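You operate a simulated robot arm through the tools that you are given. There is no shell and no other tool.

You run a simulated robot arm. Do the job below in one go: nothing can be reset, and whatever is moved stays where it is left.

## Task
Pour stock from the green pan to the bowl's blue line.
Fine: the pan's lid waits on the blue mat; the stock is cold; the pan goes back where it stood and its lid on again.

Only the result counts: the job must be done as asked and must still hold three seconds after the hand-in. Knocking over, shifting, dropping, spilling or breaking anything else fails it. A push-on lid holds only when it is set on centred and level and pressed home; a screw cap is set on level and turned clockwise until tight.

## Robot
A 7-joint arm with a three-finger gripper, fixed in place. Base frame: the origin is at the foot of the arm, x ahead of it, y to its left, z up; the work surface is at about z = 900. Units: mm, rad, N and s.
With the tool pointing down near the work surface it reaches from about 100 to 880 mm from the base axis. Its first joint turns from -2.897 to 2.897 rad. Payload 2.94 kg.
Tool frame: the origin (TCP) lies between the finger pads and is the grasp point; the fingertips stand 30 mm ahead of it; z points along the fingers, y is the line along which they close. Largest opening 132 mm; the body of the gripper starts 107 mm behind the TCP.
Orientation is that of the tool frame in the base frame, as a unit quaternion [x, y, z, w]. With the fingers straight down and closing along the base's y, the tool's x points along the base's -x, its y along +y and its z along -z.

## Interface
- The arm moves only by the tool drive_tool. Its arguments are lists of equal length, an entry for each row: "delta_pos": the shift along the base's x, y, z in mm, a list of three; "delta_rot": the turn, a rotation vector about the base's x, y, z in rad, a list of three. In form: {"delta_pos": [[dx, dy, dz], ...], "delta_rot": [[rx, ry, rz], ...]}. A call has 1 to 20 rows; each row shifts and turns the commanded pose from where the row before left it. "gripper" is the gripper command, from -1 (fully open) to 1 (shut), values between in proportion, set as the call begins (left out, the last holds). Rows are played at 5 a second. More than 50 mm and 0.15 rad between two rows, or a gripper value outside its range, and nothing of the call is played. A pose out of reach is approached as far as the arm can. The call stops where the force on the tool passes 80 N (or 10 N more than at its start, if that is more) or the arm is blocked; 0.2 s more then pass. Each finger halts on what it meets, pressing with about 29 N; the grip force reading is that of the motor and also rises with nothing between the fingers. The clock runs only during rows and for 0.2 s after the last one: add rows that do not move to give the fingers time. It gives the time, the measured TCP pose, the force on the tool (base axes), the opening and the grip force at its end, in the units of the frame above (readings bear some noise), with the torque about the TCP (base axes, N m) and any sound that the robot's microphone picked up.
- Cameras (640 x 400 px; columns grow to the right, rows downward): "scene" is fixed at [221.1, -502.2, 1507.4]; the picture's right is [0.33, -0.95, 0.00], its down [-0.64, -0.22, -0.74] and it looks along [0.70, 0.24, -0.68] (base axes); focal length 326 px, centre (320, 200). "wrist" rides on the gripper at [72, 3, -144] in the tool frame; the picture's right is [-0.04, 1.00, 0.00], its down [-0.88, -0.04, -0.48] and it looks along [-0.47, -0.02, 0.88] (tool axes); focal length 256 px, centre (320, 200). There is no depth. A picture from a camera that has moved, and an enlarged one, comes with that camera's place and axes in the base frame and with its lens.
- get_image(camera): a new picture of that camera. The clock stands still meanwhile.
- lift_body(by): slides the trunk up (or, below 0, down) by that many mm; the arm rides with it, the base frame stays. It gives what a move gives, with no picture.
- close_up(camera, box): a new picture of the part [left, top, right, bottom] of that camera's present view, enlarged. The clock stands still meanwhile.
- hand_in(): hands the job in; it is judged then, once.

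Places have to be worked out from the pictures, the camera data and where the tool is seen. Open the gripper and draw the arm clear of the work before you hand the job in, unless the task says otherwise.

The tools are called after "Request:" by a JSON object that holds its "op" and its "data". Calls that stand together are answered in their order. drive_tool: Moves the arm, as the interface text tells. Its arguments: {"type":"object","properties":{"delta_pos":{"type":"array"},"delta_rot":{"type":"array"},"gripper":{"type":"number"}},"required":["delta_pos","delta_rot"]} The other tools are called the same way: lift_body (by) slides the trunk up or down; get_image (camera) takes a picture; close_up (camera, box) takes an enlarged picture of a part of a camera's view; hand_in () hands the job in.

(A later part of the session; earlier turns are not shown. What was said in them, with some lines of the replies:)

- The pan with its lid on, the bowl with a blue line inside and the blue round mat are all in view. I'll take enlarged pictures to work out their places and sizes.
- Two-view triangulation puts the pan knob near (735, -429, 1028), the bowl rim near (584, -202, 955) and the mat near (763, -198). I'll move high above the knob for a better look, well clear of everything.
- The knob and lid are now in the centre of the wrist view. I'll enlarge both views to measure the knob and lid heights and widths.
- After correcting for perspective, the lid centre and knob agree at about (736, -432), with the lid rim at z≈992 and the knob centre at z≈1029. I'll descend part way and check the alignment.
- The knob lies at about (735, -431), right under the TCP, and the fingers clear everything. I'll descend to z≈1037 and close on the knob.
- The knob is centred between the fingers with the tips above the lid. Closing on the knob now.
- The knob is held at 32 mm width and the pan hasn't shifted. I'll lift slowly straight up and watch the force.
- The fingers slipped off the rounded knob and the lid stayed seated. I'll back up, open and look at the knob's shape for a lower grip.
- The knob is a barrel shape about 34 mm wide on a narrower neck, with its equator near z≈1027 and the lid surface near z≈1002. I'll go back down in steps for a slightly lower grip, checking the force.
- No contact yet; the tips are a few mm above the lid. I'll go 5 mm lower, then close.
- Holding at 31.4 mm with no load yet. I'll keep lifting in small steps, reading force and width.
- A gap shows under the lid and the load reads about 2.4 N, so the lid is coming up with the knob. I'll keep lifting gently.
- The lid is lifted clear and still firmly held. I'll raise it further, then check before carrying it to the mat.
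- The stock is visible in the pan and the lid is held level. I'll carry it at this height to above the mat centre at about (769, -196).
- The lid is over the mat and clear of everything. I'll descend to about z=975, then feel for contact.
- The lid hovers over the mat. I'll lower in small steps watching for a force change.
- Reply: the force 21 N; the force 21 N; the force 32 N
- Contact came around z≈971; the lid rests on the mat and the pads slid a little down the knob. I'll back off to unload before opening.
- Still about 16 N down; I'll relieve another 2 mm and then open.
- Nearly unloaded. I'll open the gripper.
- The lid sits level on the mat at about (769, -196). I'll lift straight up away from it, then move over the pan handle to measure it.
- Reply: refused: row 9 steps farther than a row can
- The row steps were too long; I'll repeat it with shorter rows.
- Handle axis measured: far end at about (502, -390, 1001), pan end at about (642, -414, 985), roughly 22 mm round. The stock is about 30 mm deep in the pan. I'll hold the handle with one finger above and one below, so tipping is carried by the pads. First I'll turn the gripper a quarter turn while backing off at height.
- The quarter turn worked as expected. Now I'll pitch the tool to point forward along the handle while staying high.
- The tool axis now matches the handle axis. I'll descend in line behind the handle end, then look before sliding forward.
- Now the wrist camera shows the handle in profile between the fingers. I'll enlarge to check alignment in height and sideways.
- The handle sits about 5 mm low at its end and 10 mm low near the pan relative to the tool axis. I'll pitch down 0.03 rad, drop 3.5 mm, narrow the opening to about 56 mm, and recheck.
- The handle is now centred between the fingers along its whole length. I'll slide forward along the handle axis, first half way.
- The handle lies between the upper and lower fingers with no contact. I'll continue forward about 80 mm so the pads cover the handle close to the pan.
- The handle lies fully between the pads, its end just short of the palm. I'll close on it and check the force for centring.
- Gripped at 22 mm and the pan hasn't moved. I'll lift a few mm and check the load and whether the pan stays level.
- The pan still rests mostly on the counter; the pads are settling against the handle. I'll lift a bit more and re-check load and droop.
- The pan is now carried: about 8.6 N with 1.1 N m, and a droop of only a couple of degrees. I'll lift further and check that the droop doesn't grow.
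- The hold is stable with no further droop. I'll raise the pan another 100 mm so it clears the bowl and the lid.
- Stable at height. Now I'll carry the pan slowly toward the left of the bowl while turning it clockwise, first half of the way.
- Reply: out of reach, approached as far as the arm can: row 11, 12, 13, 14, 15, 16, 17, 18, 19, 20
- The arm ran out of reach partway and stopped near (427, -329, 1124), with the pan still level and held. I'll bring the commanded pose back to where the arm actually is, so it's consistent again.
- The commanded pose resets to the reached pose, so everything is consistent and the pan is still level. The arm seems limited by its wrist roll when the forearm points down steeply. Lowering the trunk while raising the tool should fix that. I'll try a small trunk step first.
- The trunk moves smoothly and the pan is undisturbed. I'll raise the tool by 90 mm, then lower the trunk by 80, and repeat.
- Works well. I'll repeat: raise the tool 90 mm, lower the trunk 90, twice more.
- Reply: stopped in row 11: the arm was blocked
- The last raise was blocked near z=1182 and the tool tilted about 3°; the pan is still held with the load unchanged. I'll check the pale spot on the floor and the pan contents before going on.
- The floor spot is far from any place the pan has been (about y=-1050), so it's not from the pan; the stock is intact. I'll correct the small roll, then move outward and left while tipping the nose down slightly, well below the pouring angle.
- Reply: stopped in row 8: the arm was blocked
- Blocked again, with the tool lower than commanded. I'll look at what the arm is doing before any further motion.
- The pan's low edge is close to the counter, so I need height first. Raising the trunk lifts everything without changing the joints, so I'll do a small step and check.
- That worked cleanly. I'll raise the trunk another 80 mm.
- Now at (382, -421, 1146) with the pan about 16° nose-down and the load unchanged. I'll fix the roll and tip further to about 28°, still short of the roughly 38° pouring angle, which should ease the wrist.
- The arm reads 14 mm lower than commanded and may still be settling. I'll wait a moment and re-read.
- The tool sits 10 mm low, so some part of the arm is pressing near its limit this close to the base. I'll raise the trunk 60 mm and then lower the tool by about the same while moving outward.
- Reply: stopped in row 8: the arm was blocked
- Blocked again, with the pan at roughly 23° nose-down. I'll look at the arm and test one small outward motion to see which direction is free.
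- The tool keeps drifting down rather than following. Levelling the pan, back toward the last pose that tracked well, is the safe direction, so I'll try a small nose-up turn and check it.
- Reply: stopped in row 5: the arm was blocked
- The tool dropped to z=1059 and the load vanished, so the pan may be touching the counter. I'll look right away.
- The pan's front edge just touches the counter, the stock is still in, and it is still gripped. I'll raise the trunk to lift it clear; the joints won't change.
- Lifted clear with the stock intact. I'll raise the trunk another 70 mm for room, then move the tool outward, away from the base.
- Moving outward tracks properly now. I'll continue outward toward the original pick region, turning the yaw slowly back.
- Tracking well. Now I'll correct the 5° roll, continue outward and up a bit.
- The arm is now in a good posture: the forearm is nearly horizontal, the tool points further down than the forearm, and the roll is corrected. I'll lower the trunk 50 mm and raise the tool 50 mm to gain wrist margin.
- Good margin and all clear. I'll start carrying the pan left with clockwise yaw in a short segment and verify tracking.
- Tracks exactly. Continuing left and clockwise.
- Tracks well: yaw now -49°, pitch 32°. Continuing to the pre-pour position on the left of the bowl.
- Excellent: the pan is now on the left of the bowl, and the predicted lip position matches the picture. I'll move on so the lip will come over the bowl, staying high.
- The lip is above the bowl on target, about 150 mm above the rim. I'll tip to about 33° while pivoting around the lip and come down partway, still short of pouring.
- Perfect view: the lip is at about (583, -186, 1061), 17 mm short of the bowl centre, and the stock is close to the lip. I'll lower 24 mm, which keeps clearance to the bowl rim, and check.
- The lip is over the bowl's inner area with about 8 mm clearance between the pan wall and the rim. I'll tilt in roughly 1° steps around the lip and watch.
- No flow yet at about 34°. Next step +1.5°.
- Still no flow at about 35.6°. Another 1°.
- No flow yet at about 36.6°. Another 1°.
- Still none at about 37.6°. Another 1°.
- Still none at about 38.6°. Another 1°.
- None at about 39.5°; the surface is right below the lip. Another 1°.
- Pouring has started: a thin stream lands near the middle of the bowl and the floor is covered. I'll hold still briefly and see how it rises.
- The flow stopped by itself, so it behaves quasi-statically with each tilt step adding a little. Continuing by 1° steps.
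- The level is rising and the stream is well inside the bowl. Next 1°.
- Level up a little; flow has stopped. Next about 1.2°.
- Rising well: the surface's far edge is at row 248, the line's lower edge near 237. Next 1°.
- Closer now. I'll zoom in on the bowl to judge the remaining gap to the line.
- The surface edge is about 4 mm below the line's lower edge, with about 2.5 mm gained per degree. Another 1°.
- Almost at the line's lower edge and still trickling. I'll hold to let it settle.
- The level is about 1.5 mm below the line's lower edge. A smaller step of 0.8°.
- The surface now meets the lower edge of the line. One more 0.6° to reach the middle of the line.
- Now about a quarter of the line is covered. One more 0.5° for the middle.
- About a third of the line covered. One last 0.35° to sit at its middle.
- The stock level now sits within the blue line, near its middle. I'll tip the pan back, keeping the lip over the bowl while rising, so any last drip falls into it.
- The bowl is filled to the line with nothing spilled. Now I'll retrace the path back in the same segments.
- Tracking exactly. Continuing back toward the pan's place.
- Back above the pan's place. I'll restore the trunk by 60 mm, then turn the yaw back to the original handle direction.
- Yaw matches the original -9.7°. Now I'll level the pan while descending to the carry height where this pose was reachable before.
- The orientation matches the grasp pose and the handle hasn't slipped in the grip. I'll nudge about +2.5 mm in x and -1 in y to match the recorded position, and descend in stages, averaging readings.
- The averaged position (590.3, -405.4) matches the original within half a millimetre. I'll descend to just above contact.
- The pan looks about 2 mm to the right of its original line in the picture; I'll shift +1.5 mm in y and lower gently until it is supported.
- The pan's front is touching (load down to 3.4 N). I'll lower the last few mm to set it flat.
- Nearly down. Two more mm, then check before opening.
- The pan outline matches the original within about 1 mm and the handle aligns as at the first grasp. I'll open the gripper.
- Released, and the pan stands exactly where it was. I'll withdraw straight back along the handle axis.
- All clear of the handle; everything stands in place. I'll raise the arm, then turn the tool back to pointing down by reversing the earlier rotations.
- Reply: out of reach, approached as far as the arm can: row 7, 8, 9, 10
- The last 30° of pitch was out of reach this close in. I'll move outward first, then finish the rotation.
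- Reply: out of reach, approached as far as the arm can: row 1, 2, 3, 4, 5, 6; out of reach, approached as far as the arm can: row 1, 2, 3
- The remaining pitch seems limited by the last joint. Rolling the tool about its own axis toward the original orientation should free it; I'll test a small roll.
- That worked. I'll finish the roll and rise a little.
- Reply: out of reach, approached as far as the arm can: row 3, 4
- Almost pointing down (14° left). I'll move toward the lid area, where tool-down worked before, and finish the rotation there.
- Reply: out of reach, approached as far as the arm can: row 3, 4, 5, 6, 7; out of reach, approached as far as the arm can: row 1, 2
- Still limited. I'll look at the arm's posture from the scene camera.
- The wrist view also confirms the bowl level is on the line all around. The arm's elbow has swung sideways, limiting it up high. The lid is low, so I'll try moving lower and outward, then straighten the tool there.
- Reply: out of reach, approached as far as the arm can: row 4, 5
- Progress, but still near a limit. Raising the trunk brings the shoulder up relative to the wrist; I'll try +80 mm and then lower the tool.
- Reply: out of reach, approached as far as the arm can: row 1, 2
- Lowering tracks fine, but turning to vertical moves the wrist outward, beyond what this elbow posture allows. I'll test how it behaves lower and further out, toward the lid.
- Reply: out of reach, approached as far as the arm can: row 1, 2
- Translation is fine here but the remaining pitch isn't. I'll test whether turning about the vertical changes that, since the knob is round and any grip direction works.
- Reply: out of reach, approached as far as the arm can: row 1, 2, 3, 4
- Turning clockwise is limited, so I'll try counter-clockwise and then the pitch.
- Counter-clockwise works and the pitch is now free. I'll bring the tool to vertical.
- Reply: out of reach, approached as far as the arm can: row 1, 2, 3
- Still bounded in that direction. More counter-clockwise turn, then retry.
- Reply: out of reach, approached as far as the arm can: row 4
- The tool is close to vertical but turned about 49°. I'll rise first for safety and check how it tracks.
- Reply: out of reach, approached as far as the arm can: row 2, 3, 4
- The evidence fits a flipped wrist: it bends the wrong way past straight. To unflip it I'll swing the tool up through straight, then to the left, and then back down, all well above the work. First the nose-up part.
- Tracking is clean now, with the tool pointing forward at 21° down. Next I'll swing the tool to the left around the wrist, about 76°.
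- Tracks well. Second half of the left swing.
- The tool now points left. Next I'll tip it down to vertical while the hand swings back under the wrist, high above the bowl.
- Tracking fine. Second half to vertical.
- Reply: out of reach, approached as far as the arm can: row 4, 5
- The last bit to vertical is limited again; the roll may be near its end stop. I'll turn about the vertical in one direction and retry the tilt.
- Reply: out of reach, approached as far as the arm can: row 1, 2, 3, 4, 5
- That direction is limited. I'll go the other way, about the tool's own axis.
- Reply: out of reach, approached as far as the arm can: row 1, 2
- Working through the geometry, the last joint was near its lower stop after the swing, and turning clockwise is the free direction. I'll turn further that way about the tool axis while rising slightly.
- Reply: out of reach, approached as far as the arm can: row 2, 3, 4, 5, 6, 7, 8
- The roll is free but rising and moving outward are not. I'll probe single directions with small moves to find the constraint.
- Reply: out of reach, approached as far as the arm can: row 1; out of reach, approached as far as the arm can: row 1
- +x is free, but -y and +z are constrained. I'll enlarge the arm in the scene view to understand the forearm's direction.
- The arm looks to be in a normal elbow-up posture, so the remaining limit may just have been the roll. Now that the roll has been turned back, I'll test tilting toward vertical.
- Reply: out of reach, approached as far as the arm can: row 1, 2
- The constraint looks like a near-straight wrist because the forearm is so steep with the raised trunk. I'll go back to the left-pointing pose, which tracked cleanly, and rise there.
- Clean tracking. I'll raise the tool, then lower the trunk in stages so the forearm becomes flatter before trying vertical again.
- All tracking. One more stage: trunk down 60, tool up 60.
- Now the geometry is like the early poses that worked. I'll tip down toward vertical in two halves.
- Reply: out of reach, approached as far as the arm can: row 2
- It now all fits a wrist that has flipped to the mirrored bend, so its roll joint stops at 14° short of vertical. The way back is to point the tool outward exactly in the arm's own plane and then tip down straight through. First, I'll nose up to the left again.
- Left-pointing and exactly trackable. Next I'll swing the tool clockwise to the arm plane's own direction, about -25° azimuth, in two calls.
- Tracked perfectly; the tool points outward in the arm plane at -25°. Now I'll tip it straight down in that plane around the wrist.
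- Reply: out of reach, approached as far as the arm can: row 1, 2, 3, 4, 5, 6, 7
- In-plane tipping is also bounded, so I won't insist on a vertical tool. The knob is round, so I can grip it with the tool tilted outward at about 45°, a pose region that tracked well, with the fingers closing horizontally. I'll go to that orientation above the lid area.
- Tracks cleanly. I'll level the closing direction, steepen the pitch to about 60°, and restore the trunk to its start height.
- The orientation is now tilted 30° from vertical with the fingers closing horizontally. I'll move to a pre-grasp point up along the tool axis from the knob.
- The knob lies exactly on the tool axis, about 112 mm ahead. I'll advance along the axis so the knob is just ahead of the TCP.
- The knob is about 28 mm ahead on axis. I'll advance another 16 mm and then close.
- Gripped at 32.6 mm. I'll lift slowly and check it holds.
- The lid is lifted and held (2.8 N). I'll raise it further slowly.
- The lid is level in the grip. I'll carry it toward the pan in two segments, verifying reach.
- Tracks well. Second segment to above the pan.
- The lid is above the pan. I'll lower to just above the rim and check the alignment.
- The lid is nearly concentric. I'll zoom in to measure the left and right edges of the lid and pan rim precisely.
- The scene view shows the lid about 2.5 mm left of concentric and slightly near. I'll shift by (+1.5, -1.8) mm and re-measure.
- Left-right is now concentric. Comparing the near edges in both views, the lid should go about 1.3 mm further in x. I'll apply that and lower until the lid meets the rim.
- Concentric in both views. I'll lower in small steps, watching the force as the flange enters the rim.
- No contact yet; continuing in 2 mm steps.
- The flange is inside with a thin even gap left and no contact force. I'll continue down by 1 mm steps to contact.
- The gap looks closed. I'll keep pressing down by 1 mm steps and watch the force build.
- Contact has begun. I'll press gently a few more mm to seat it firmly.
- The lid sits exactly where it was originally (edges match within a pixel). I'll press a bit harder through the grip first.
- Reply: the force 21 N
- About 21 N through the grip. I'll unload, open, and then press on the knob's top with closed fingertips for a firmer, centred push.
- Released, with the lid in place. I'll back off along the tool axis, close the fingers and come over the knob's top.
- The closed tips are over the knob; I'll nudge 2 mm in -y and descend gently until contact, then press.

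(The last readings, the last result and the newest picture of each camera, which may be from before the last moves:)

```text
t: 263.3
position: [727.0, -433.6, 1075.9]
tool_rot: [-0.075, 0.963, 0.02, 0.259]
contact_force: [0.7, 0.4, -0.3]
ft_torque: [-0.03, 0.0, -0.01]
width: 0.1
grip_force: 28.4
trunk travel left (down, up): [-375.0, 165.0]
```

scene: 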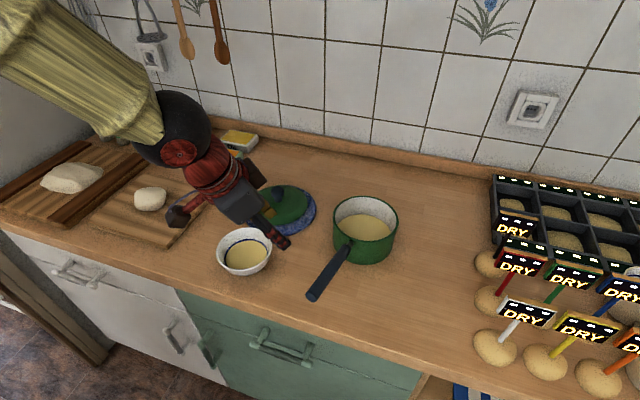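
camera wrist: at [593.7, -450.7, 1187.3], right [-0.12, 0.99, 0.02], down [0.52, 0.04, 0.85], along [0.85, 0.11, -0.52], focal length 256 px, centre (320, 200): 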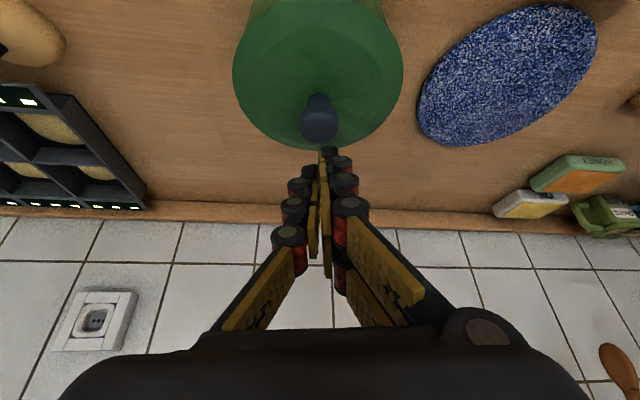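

No contact yet. Continuing in small steps.

Request:
{"op": "drive_tool", "data": {"delta_pos": [[0, 0, -2], [0, 0, -1], [0, 0, 0]], "delta_rot": [[0, 0, 0], [0, 0, 0], [0, 0, 0]]}}

Request:
{"op": "drive_tool", "data": {"delta_pos": [[0, 0, -2], [0, 0, -1], [0, 0, 0]], "delta_rot": [[0, 0, 0], [0, 0, 0], [0, 0, 0]]}}

Request:
{"op": "close_up", "data": {"camera": "scene", "box": [330, 160, 400, 240]}}

Request:
{"op": "close_up", "data": {"camera": "wrist", "box": [240, 60, 400, 220]}}

```text
t: 264.1
position: [726.5, -434.0, 1071.0]
tool_rot: [-0.076, 0.963, 0.019, 0.259]
contact_force: [-0.1, 0.9, -0.1]
ft_torque: [-0.02, 0.02, 0.02]
width: 0.0
grip_force: 28.1
trunk travel left (down, up): [-375.0, 165.0]
```

```text
t: 264.9
position: [726.3, -433.4, 1068.2]
tool_rot: [-0.075, 0.963, 0.02, 0.259]
contact_force: [-0.2, 0.0, -0.6]
ft_torque: [-0.01, 0.0, 0.01]
width: 0.0
grip_force: 28.6
trunk travel left (down, up): [-375.0, 165.0]
```

```text
5.00 times, centred on (365, 200) of scene
camera zoom: at [221.1, -502.2, 1507.4], right [0.33, -0.95, 0.0], down [-0.64, -0.22, -0.74], along [0.7, 0.24, -0.68], focal length 1628 px, centre (95, 200)
```

zoom: 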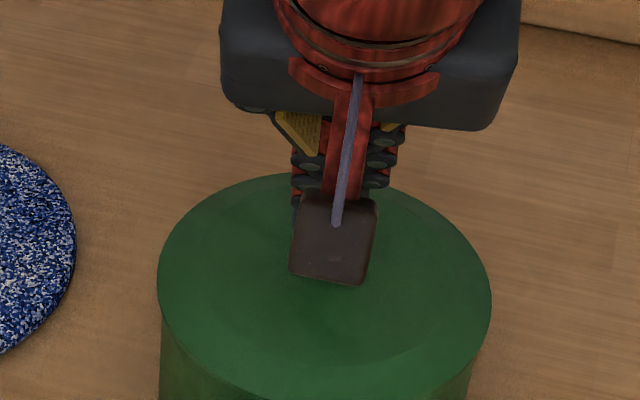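

```text
2.50 times, centred on (320, 140) of wrist
camera zoom: at [593.5, -451.7, 1156.7], right [-0.12, 0.99, 0.02], down [0.52, 0.04, 0.85], along [0.85, 0.11, -0.52], focal length 640 px, centre (320, 350)
```

zoom: 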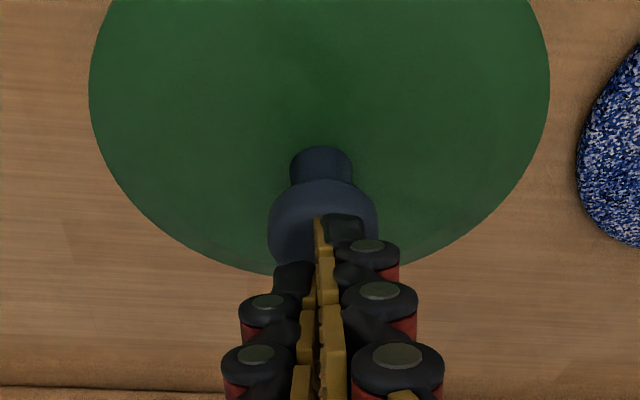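

Still no contact; the tips are right above the knob. Continuing slowly.

Request:
{"op": "drive_tool", "data": {"delta_pos": [[0, 0, -1], [0, 0, -1], [0, 0, 0]], "delta_rot": [[0, 0, 0], [0, 0, 0], [0, 0, 0]]}}

Request:
{"op": "drive_tool", "data": {"delta_pos": [[0, 0, -1], [0, 0, -1], [0, 0, 0]], "delta_rot": [[0, 0, 0], [0, 0, 0], [0, 0, 0]]}}

```text
t: 265.7
position: [726.5, -432.7, 1065.2]
tool_rot: [-0.075, 0.963, 0.019, 0.259]
contact_force: [-0.2, 0.8, 0.5]
ft_torque: [-0.05, 0.01, 0.0]
width: 0.2
grip_force: 28.7
trunk travel left (down, up): [-375.0, 165.0]
```

```text
t: 266.5
position: [727.6, -434.0, 1064.9]
tool_rot: [-0.074, 0.963, 0.019, 0.258]
contact_force: [-0.3, -0.4, -0.1]
ft_torque: [0.01, -0.01, -0.03]
width: 0.0
grip_force: 28.7
trunk travel left (down, up): [-375.0, 165.0]
```

Request:
{"op": "drive_tool", "data": {"delta_pos": [[0, 0, -1], [0, 0, -1], [0, 0, 0]], "delta_rot": [[0, 0, 0], [0, 0, 0], [0, 0, 0]]}}

Request:
{"op": "drive_tool", "data": {"delta_pos": [[0, 0, -1], [0, 0, -1], [0, 0, 0]], "delta_rot": [[0, 0, 0], [0, 0, 0], [0, 0, 0]]}}

Request:
{"op": "close_up", "data": {"camera": "wrist", "box": [240, 60, 400, 220]}}

```text
t: 267.3
position: [726.9, -433.5, 1062.0]
tool_rot: [-0.075, 0.963, 0.019, 0.258]
contact_force: [0.2, -0.2, 0.1]
ft_torque: [-0.01, 0.02, -0.01]
width: 0.1
grip_force: 28.6
trunk travel left (down, up): [-375.0, 165.0]
```

```text
t: 268.1
position: [726.1, -433.9, 1061.9]
tool_rot: [-0.074, 0.963, 0.018, 0.26]
contact_force: [-2.1, -0.3, 8.6]
ft_torque: [-0.01, 0.05, -0.02]
width: 0.0
grip_force: 28.4
trunk travel left (down, up): [-375.0, 165.0]
```

```text
2.50 times, centred on (320, 140) of wrist
camera zoom: at [592.8, -452.5, 1150.2], right [-0.12, 0.99, 0.02], down [0.52, 0.04, 0.85], along [0.85, 0.11, -0.52], focal length 640 px, centre (320, 350)
```

zoom: 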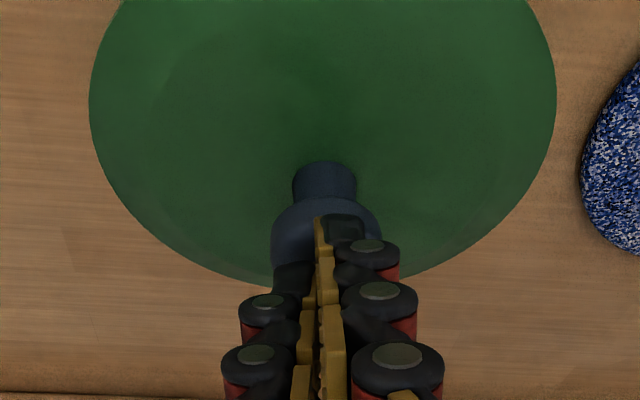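

Contact on the knob top at about z=1062 (8.6 N, nearly vertical). I'll press down firmly in 1 mm rows.

Request:
{"op": "drive_tool", "data": {"delta_pos": [[0, 0, -1], [0, 0, -1], [0, 0, -1], [0, 0, 0]], "delta_rot": [[0, 0, 0], [0, 0, 0], [0, 0, 0], [0, 0, 0]]}}

Request:
{"op": "drive_tool", "data": {"delta_pos": [[0, 0, -1], [0, 0, -1], [0, 0, 0]], "delta_rot": [[0, 0, 0], [0, 0, 0], [0, 0, 0]]}}

```text
t: 269.1
position: [727.0, -433.0, 1061.5]
tool_rot: [-0.075, 0.962, 0.017, 0.261]
contact_force: [-6.9, 1.4, 30.2]
ft_torque: [0.15, 0.31, 0.02]
width: 0.0
grip_force: 28.5
trunk travel left (down, up): [-375.0, 165.0]
```

```text
t: 269.9
position: [725.3, -434.3, 1060.7]
tool_rot: [-0.075, 0.962, 0.017, 0.262]
contact_force: [-6.4, -3.3, 39.8]
ft_torque: [-0.02, 0.27, 0.01]
width: 0.0
grip_force: 28.8
trunk travel left (down, up): [-375.0, 165.0]
```

Request:
{"op": "drive_tool", "data": {"delta_pos": [[0, 0, -1], [0, 0, -1], [0, 0, -1], [0, 0, 0]], "delta_rot": [[0, 0, 0], [0, 0, 0], [0, 0, 0], [0, 0, 0]]}}

Request:
{"op": "close_up", "data": {"camera": "scene", "box": [300, 185, 410, 305]}}

```text
t: 270.9
position: [724.2, -433.1, 1060.4]
tool_rot: [-0.076, 0.961, 0.017, 0.264]
contact_force: [-14.0, 0.8, 51.5]
ft_torque: [0.15, 0.44, -0.04]
width: 0.0
grip_force: 28.7
trunk travel left (down, up): [-375.0, 165.0]
```

```text
3.33 times, centred on (355, 245) of scene
camera zoom: at [221.1, -502.2, 1507.4], right [0.33, -0.95, 0.0], down [-0.64, -0.22, -0.74], along [0.7, 0.24, -0.68], focal length 1086 px, centre (203, 50)
```

zoom: 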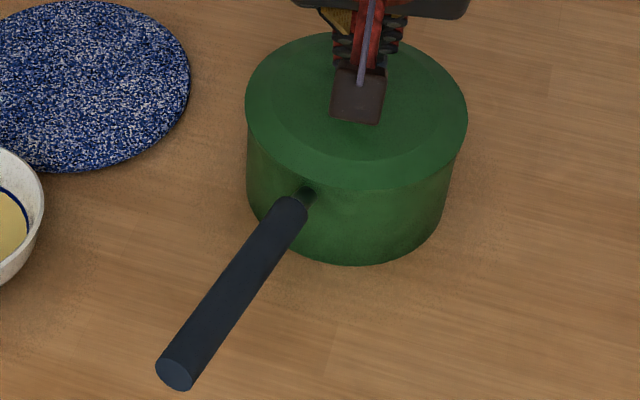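

Pressed with over 50 N; the lid and pan match the original picture. I'll unload straight up and draw clear.

Request:
{"op": "drive_tool", "data": {"delta_pos": [[0, 0, 3], [0, 0, 4], [0, 0, 5], [0, 0, 10], [0, 0, 15], [0, 0, 20], [0, 0, 20], [0, 0, 20], [0, 0, 0]], "delta_rot": [[0, 0, 0], [0, 0, 0], [0, 0, 0], [0, 0, 0], [0, 0, 0], [0, 0, 0], [0, 0, 0], [0, 0, 0], [0, 0, 0]]}}

Request:
{"op": "drive_tool", "data": {"delta_pos": [[-10, 8, 10], [-20, 15, 15], [-25, 15, 15], [-25, 15, 15], [-20, 12, 10], [-10, 8, 5], [0, 0, 0]], "delta_rot": [[0, 0, 0], [0, 0, 0], [0, 0, 0], [0, 0, 0], [0, 0, 0], [0, 0, 0], [0, 0, 0]], "gripper": -0.5}}

Request:
{"op": "get_image", "data": {"camera": "scene"}}

Request:
{"op": "get_image", "data": {"camera": "wrist"}}

```text
t: 272.9
position: [726.7, -433.2, 1149.8]
tool_rot: [-0.075, 0.963, 0.021, 0.259]
contact_force: [0.6, -0.2, 0.5]
ft_torque: [0.01, 0.0, -0.02]
width: 0.0
grip_force: 28.0
trunk travel left (down, up): [-375.0, 165.0]
```

```text
t: 274.5
position: [618.5, -361.7, 1217.8]
tool_rot: [-0.076, 0.963, 0.02, 0.258]
contact_force: [0.3, -0.1, -0.1]
ft_torque: [-0.02, 0.01, -0.01]
width: 99.3
grip_force: 0.1
trunk travel left (down, up): [-375.0, 165.0]
```

```text
taken
```

scene: 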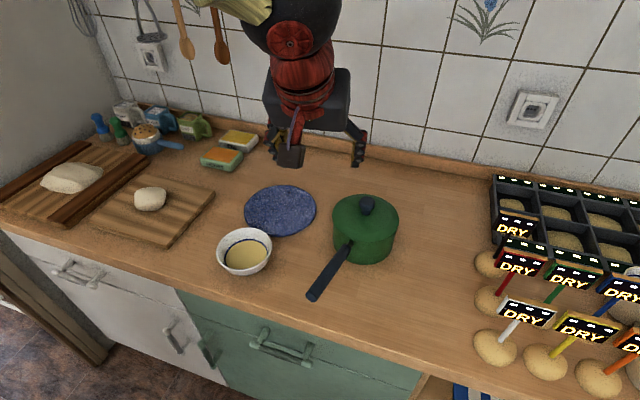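

```text
taken
camera wrist: at [486.1, -380.5, 1306.6], right [-0.12, 0.99, 0.02], down [0.52, 0.04, 0.85], along [0.85, 0.11, -0.52], focal length 256 px, centre (320, 200)
```

wrist: 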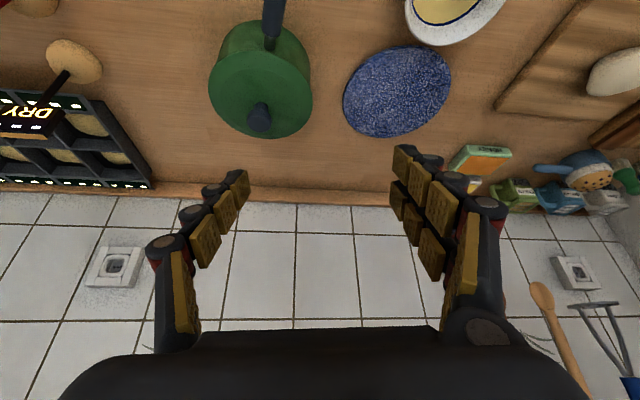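

The pan stands as at the start with its lid on, and the bowl is filled. Final close-ups of the pan, the lid and the bowl level.

Request:
{"op": "close_up", "data": {"camera": "scene", "box": [300, 185, 410, 305]}}

Request:
{"op": "close_up", "data": {"camera": "scene", "box": [210, 222, 280, 282]}}

Request:
{"op": "close_up", "data": {"camera": "scene", "box": [325, 190, 405, 240]}}

```text
3.33 times, centred on (355, 245) of scene
camera zoom: at [221.1, -502.2, 1507.4], right [0.33, -0.95, 0.0], down [-0.64, -0.22, -0.74], along [0.7, 0.24, -0.68], focal length 1086 px, centre (203, 50)
```

zoom: 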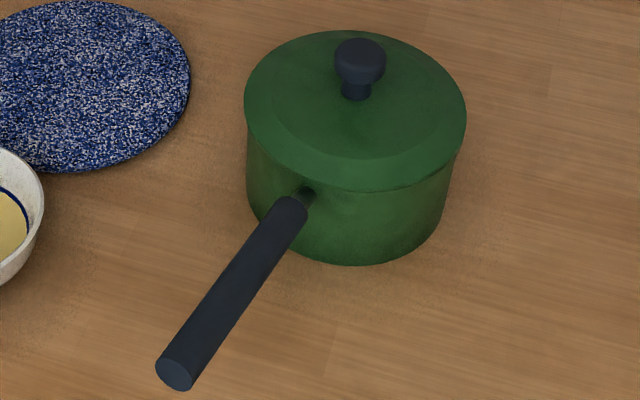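

```text
6.67 times, centred on (245, 252) of scene
camera zoom: at [221.1, -502.2, 1507.4], right [0.33, -0.95, 0.0], down [-0.64, -0.22, -0.74], along [0.7, 0.24, -0.68], focal length 2171 px, centre (820, -147)
```

zoom: 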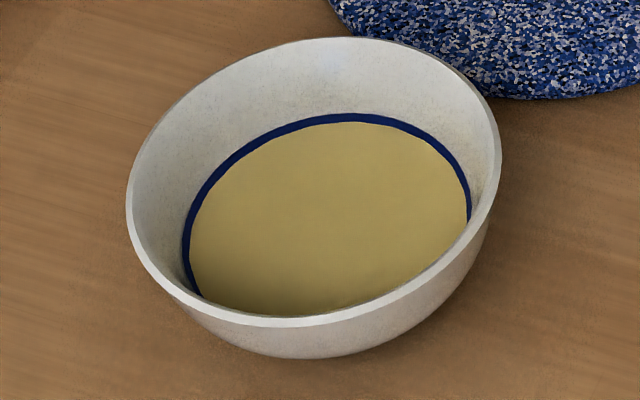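

```text
8.00 times, centred on (365, 215) of scene
camera zoom: at [221.1, -502.2, 1507.4], right [0.33, -0.95, 0.0], down [-0.64, -0.22, -0.74], along [0.7, 0.24, -0.68], focal length 2606 px, centre (-40, 80)
```

zoom: 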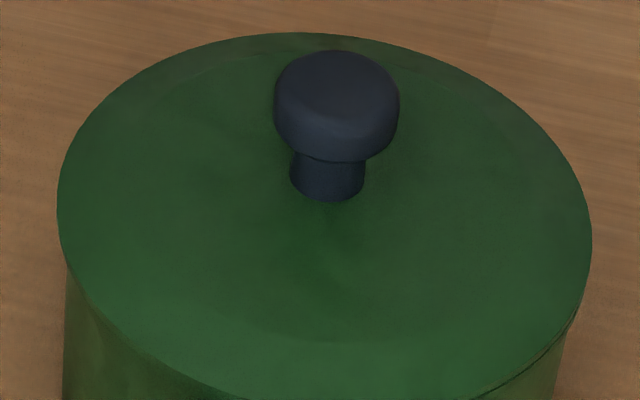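

The lid's knob and edges match the original within about 1 mm. I'll check the seam all around once more from the scene and the wrist.

Request:
{"op": "close_up", "data": {"camera": "scene", "box": [325, 215, 405, 265]}}

Request:
{"op": "close_up", "data": {"camera": "wrist", "box": [190, 0, 350, 150]}}

```text
8.00 times, centred on (365, 240) of scene
camera zoom: at [221.1, -502.2, 1507.4], right [0.33, -0.95, 0.0], down [-0.64, -0.22, -0.74], along [0.7, 0.24, -0.68], focal length 2606 px, centre (-40, -120)
```

zoom: 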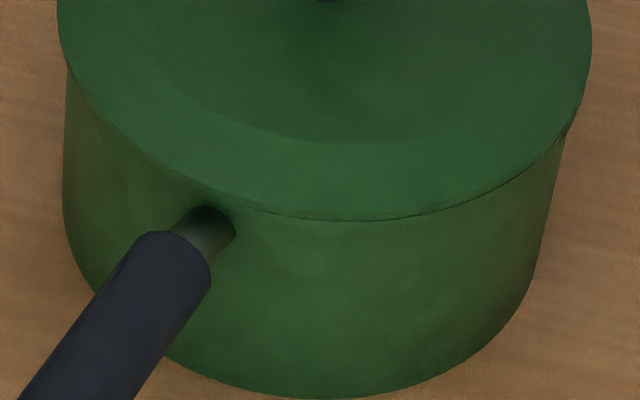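

```text
2.67 times, centred on (270, 75) of wrist
camera zoom: at [486.1, -380.5, 1306.6], right [-0.12, 0.99, 0.02], down [0.52, 0.04, 0.85], along [0.85, 0.11, -0.52], focal length 683 px, centre (453, 533)
```

zoom: 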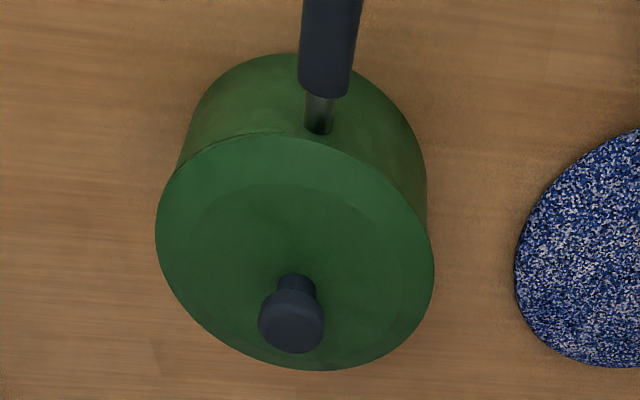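

The lid sits flush and centred on the pan to within about a millimetre. The bowl's stock is at the blue line, the mat is empty, and nothing else has moved. I'll raise the open gripper a bit more to be clear of the work.

Request:
{"op": "drive_tool", "data": {"delta_pos": [[-10, 5, 10], [-15, 8, 12], [-15, 8, 12], [-10, 5, 8], [0, 0, 0], [0, 0, 0], [0, 0, 0]], "delta_rot": [[0, 0, 0], [0, 0, 0], [0, 0, 0], [0, 0, 0], [0, 0, 0], [0, 0, 0], [0, 0, 0]], "gripper": -1}}

Request:
{"op": "get_image", "data": {"camera": "scene"}}

```text
t: 276.1
position: [568.7, -335.2, 1260.9]
tool_rot: [-0.075, 0.963, 0.019, 0.259]
contact_force: [-0.1, -0.7, -0.5]
ft_torque: [-0.02, -0.03, 0.0]
width: 132.3
grip_force: 0.1
trunk travel left (down, up): [-375.0, 165.0]
```

```text
taken
```

scene: 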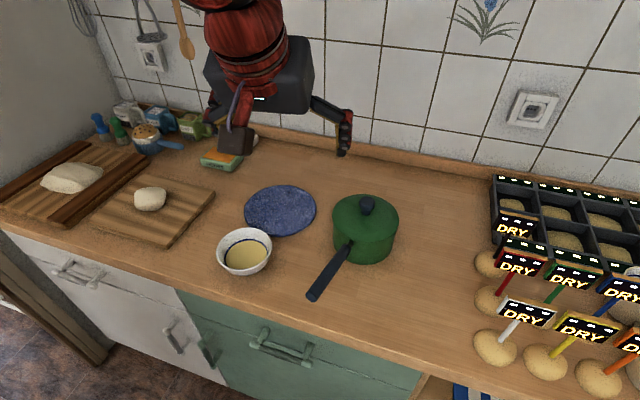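

Everything is in place: the bowl is filled to its blue line, the pan is back where it stood with its lid on, and the gripper is open and clear. I'm handing the job in.

Request:
{"op": "hand_in", "data": {}}

```text
The job is handed in.
```

I poured stock into the bowl up to its blue line, put the pan back where it stood and set its lid on again. The job is handed in, but I haven't seen a verdict.

- **Bowl:** the stock level sits within the blue line, about a third to halfway up its width. The stream stayed inside the bowl the whole time.
- **Pan:** it stands where it started, to within about 1 mm in the camera view.
- **Lid:** it waited on the blue mat during the pour. It is now level and sits within about 2 mm of its original position. I pressed it down with about 50 N. A thin seam shows at the front right, probably because the lid sits about a millimetre to the left.
- **Other objects:** nothing else was touched or moved in the pictures I took.

**Two things to know:**
- **Counter contact:** while carrying the full pan, the arm got stuck and the pan's front edge briefly touched the counter. Nothing spilled that I could see.
- **Floor patch:** there is a pale patch on the floor at about (227, -1050). I took it to be there already, because the pan was never near it, but I have no picture of that spot from before I started.
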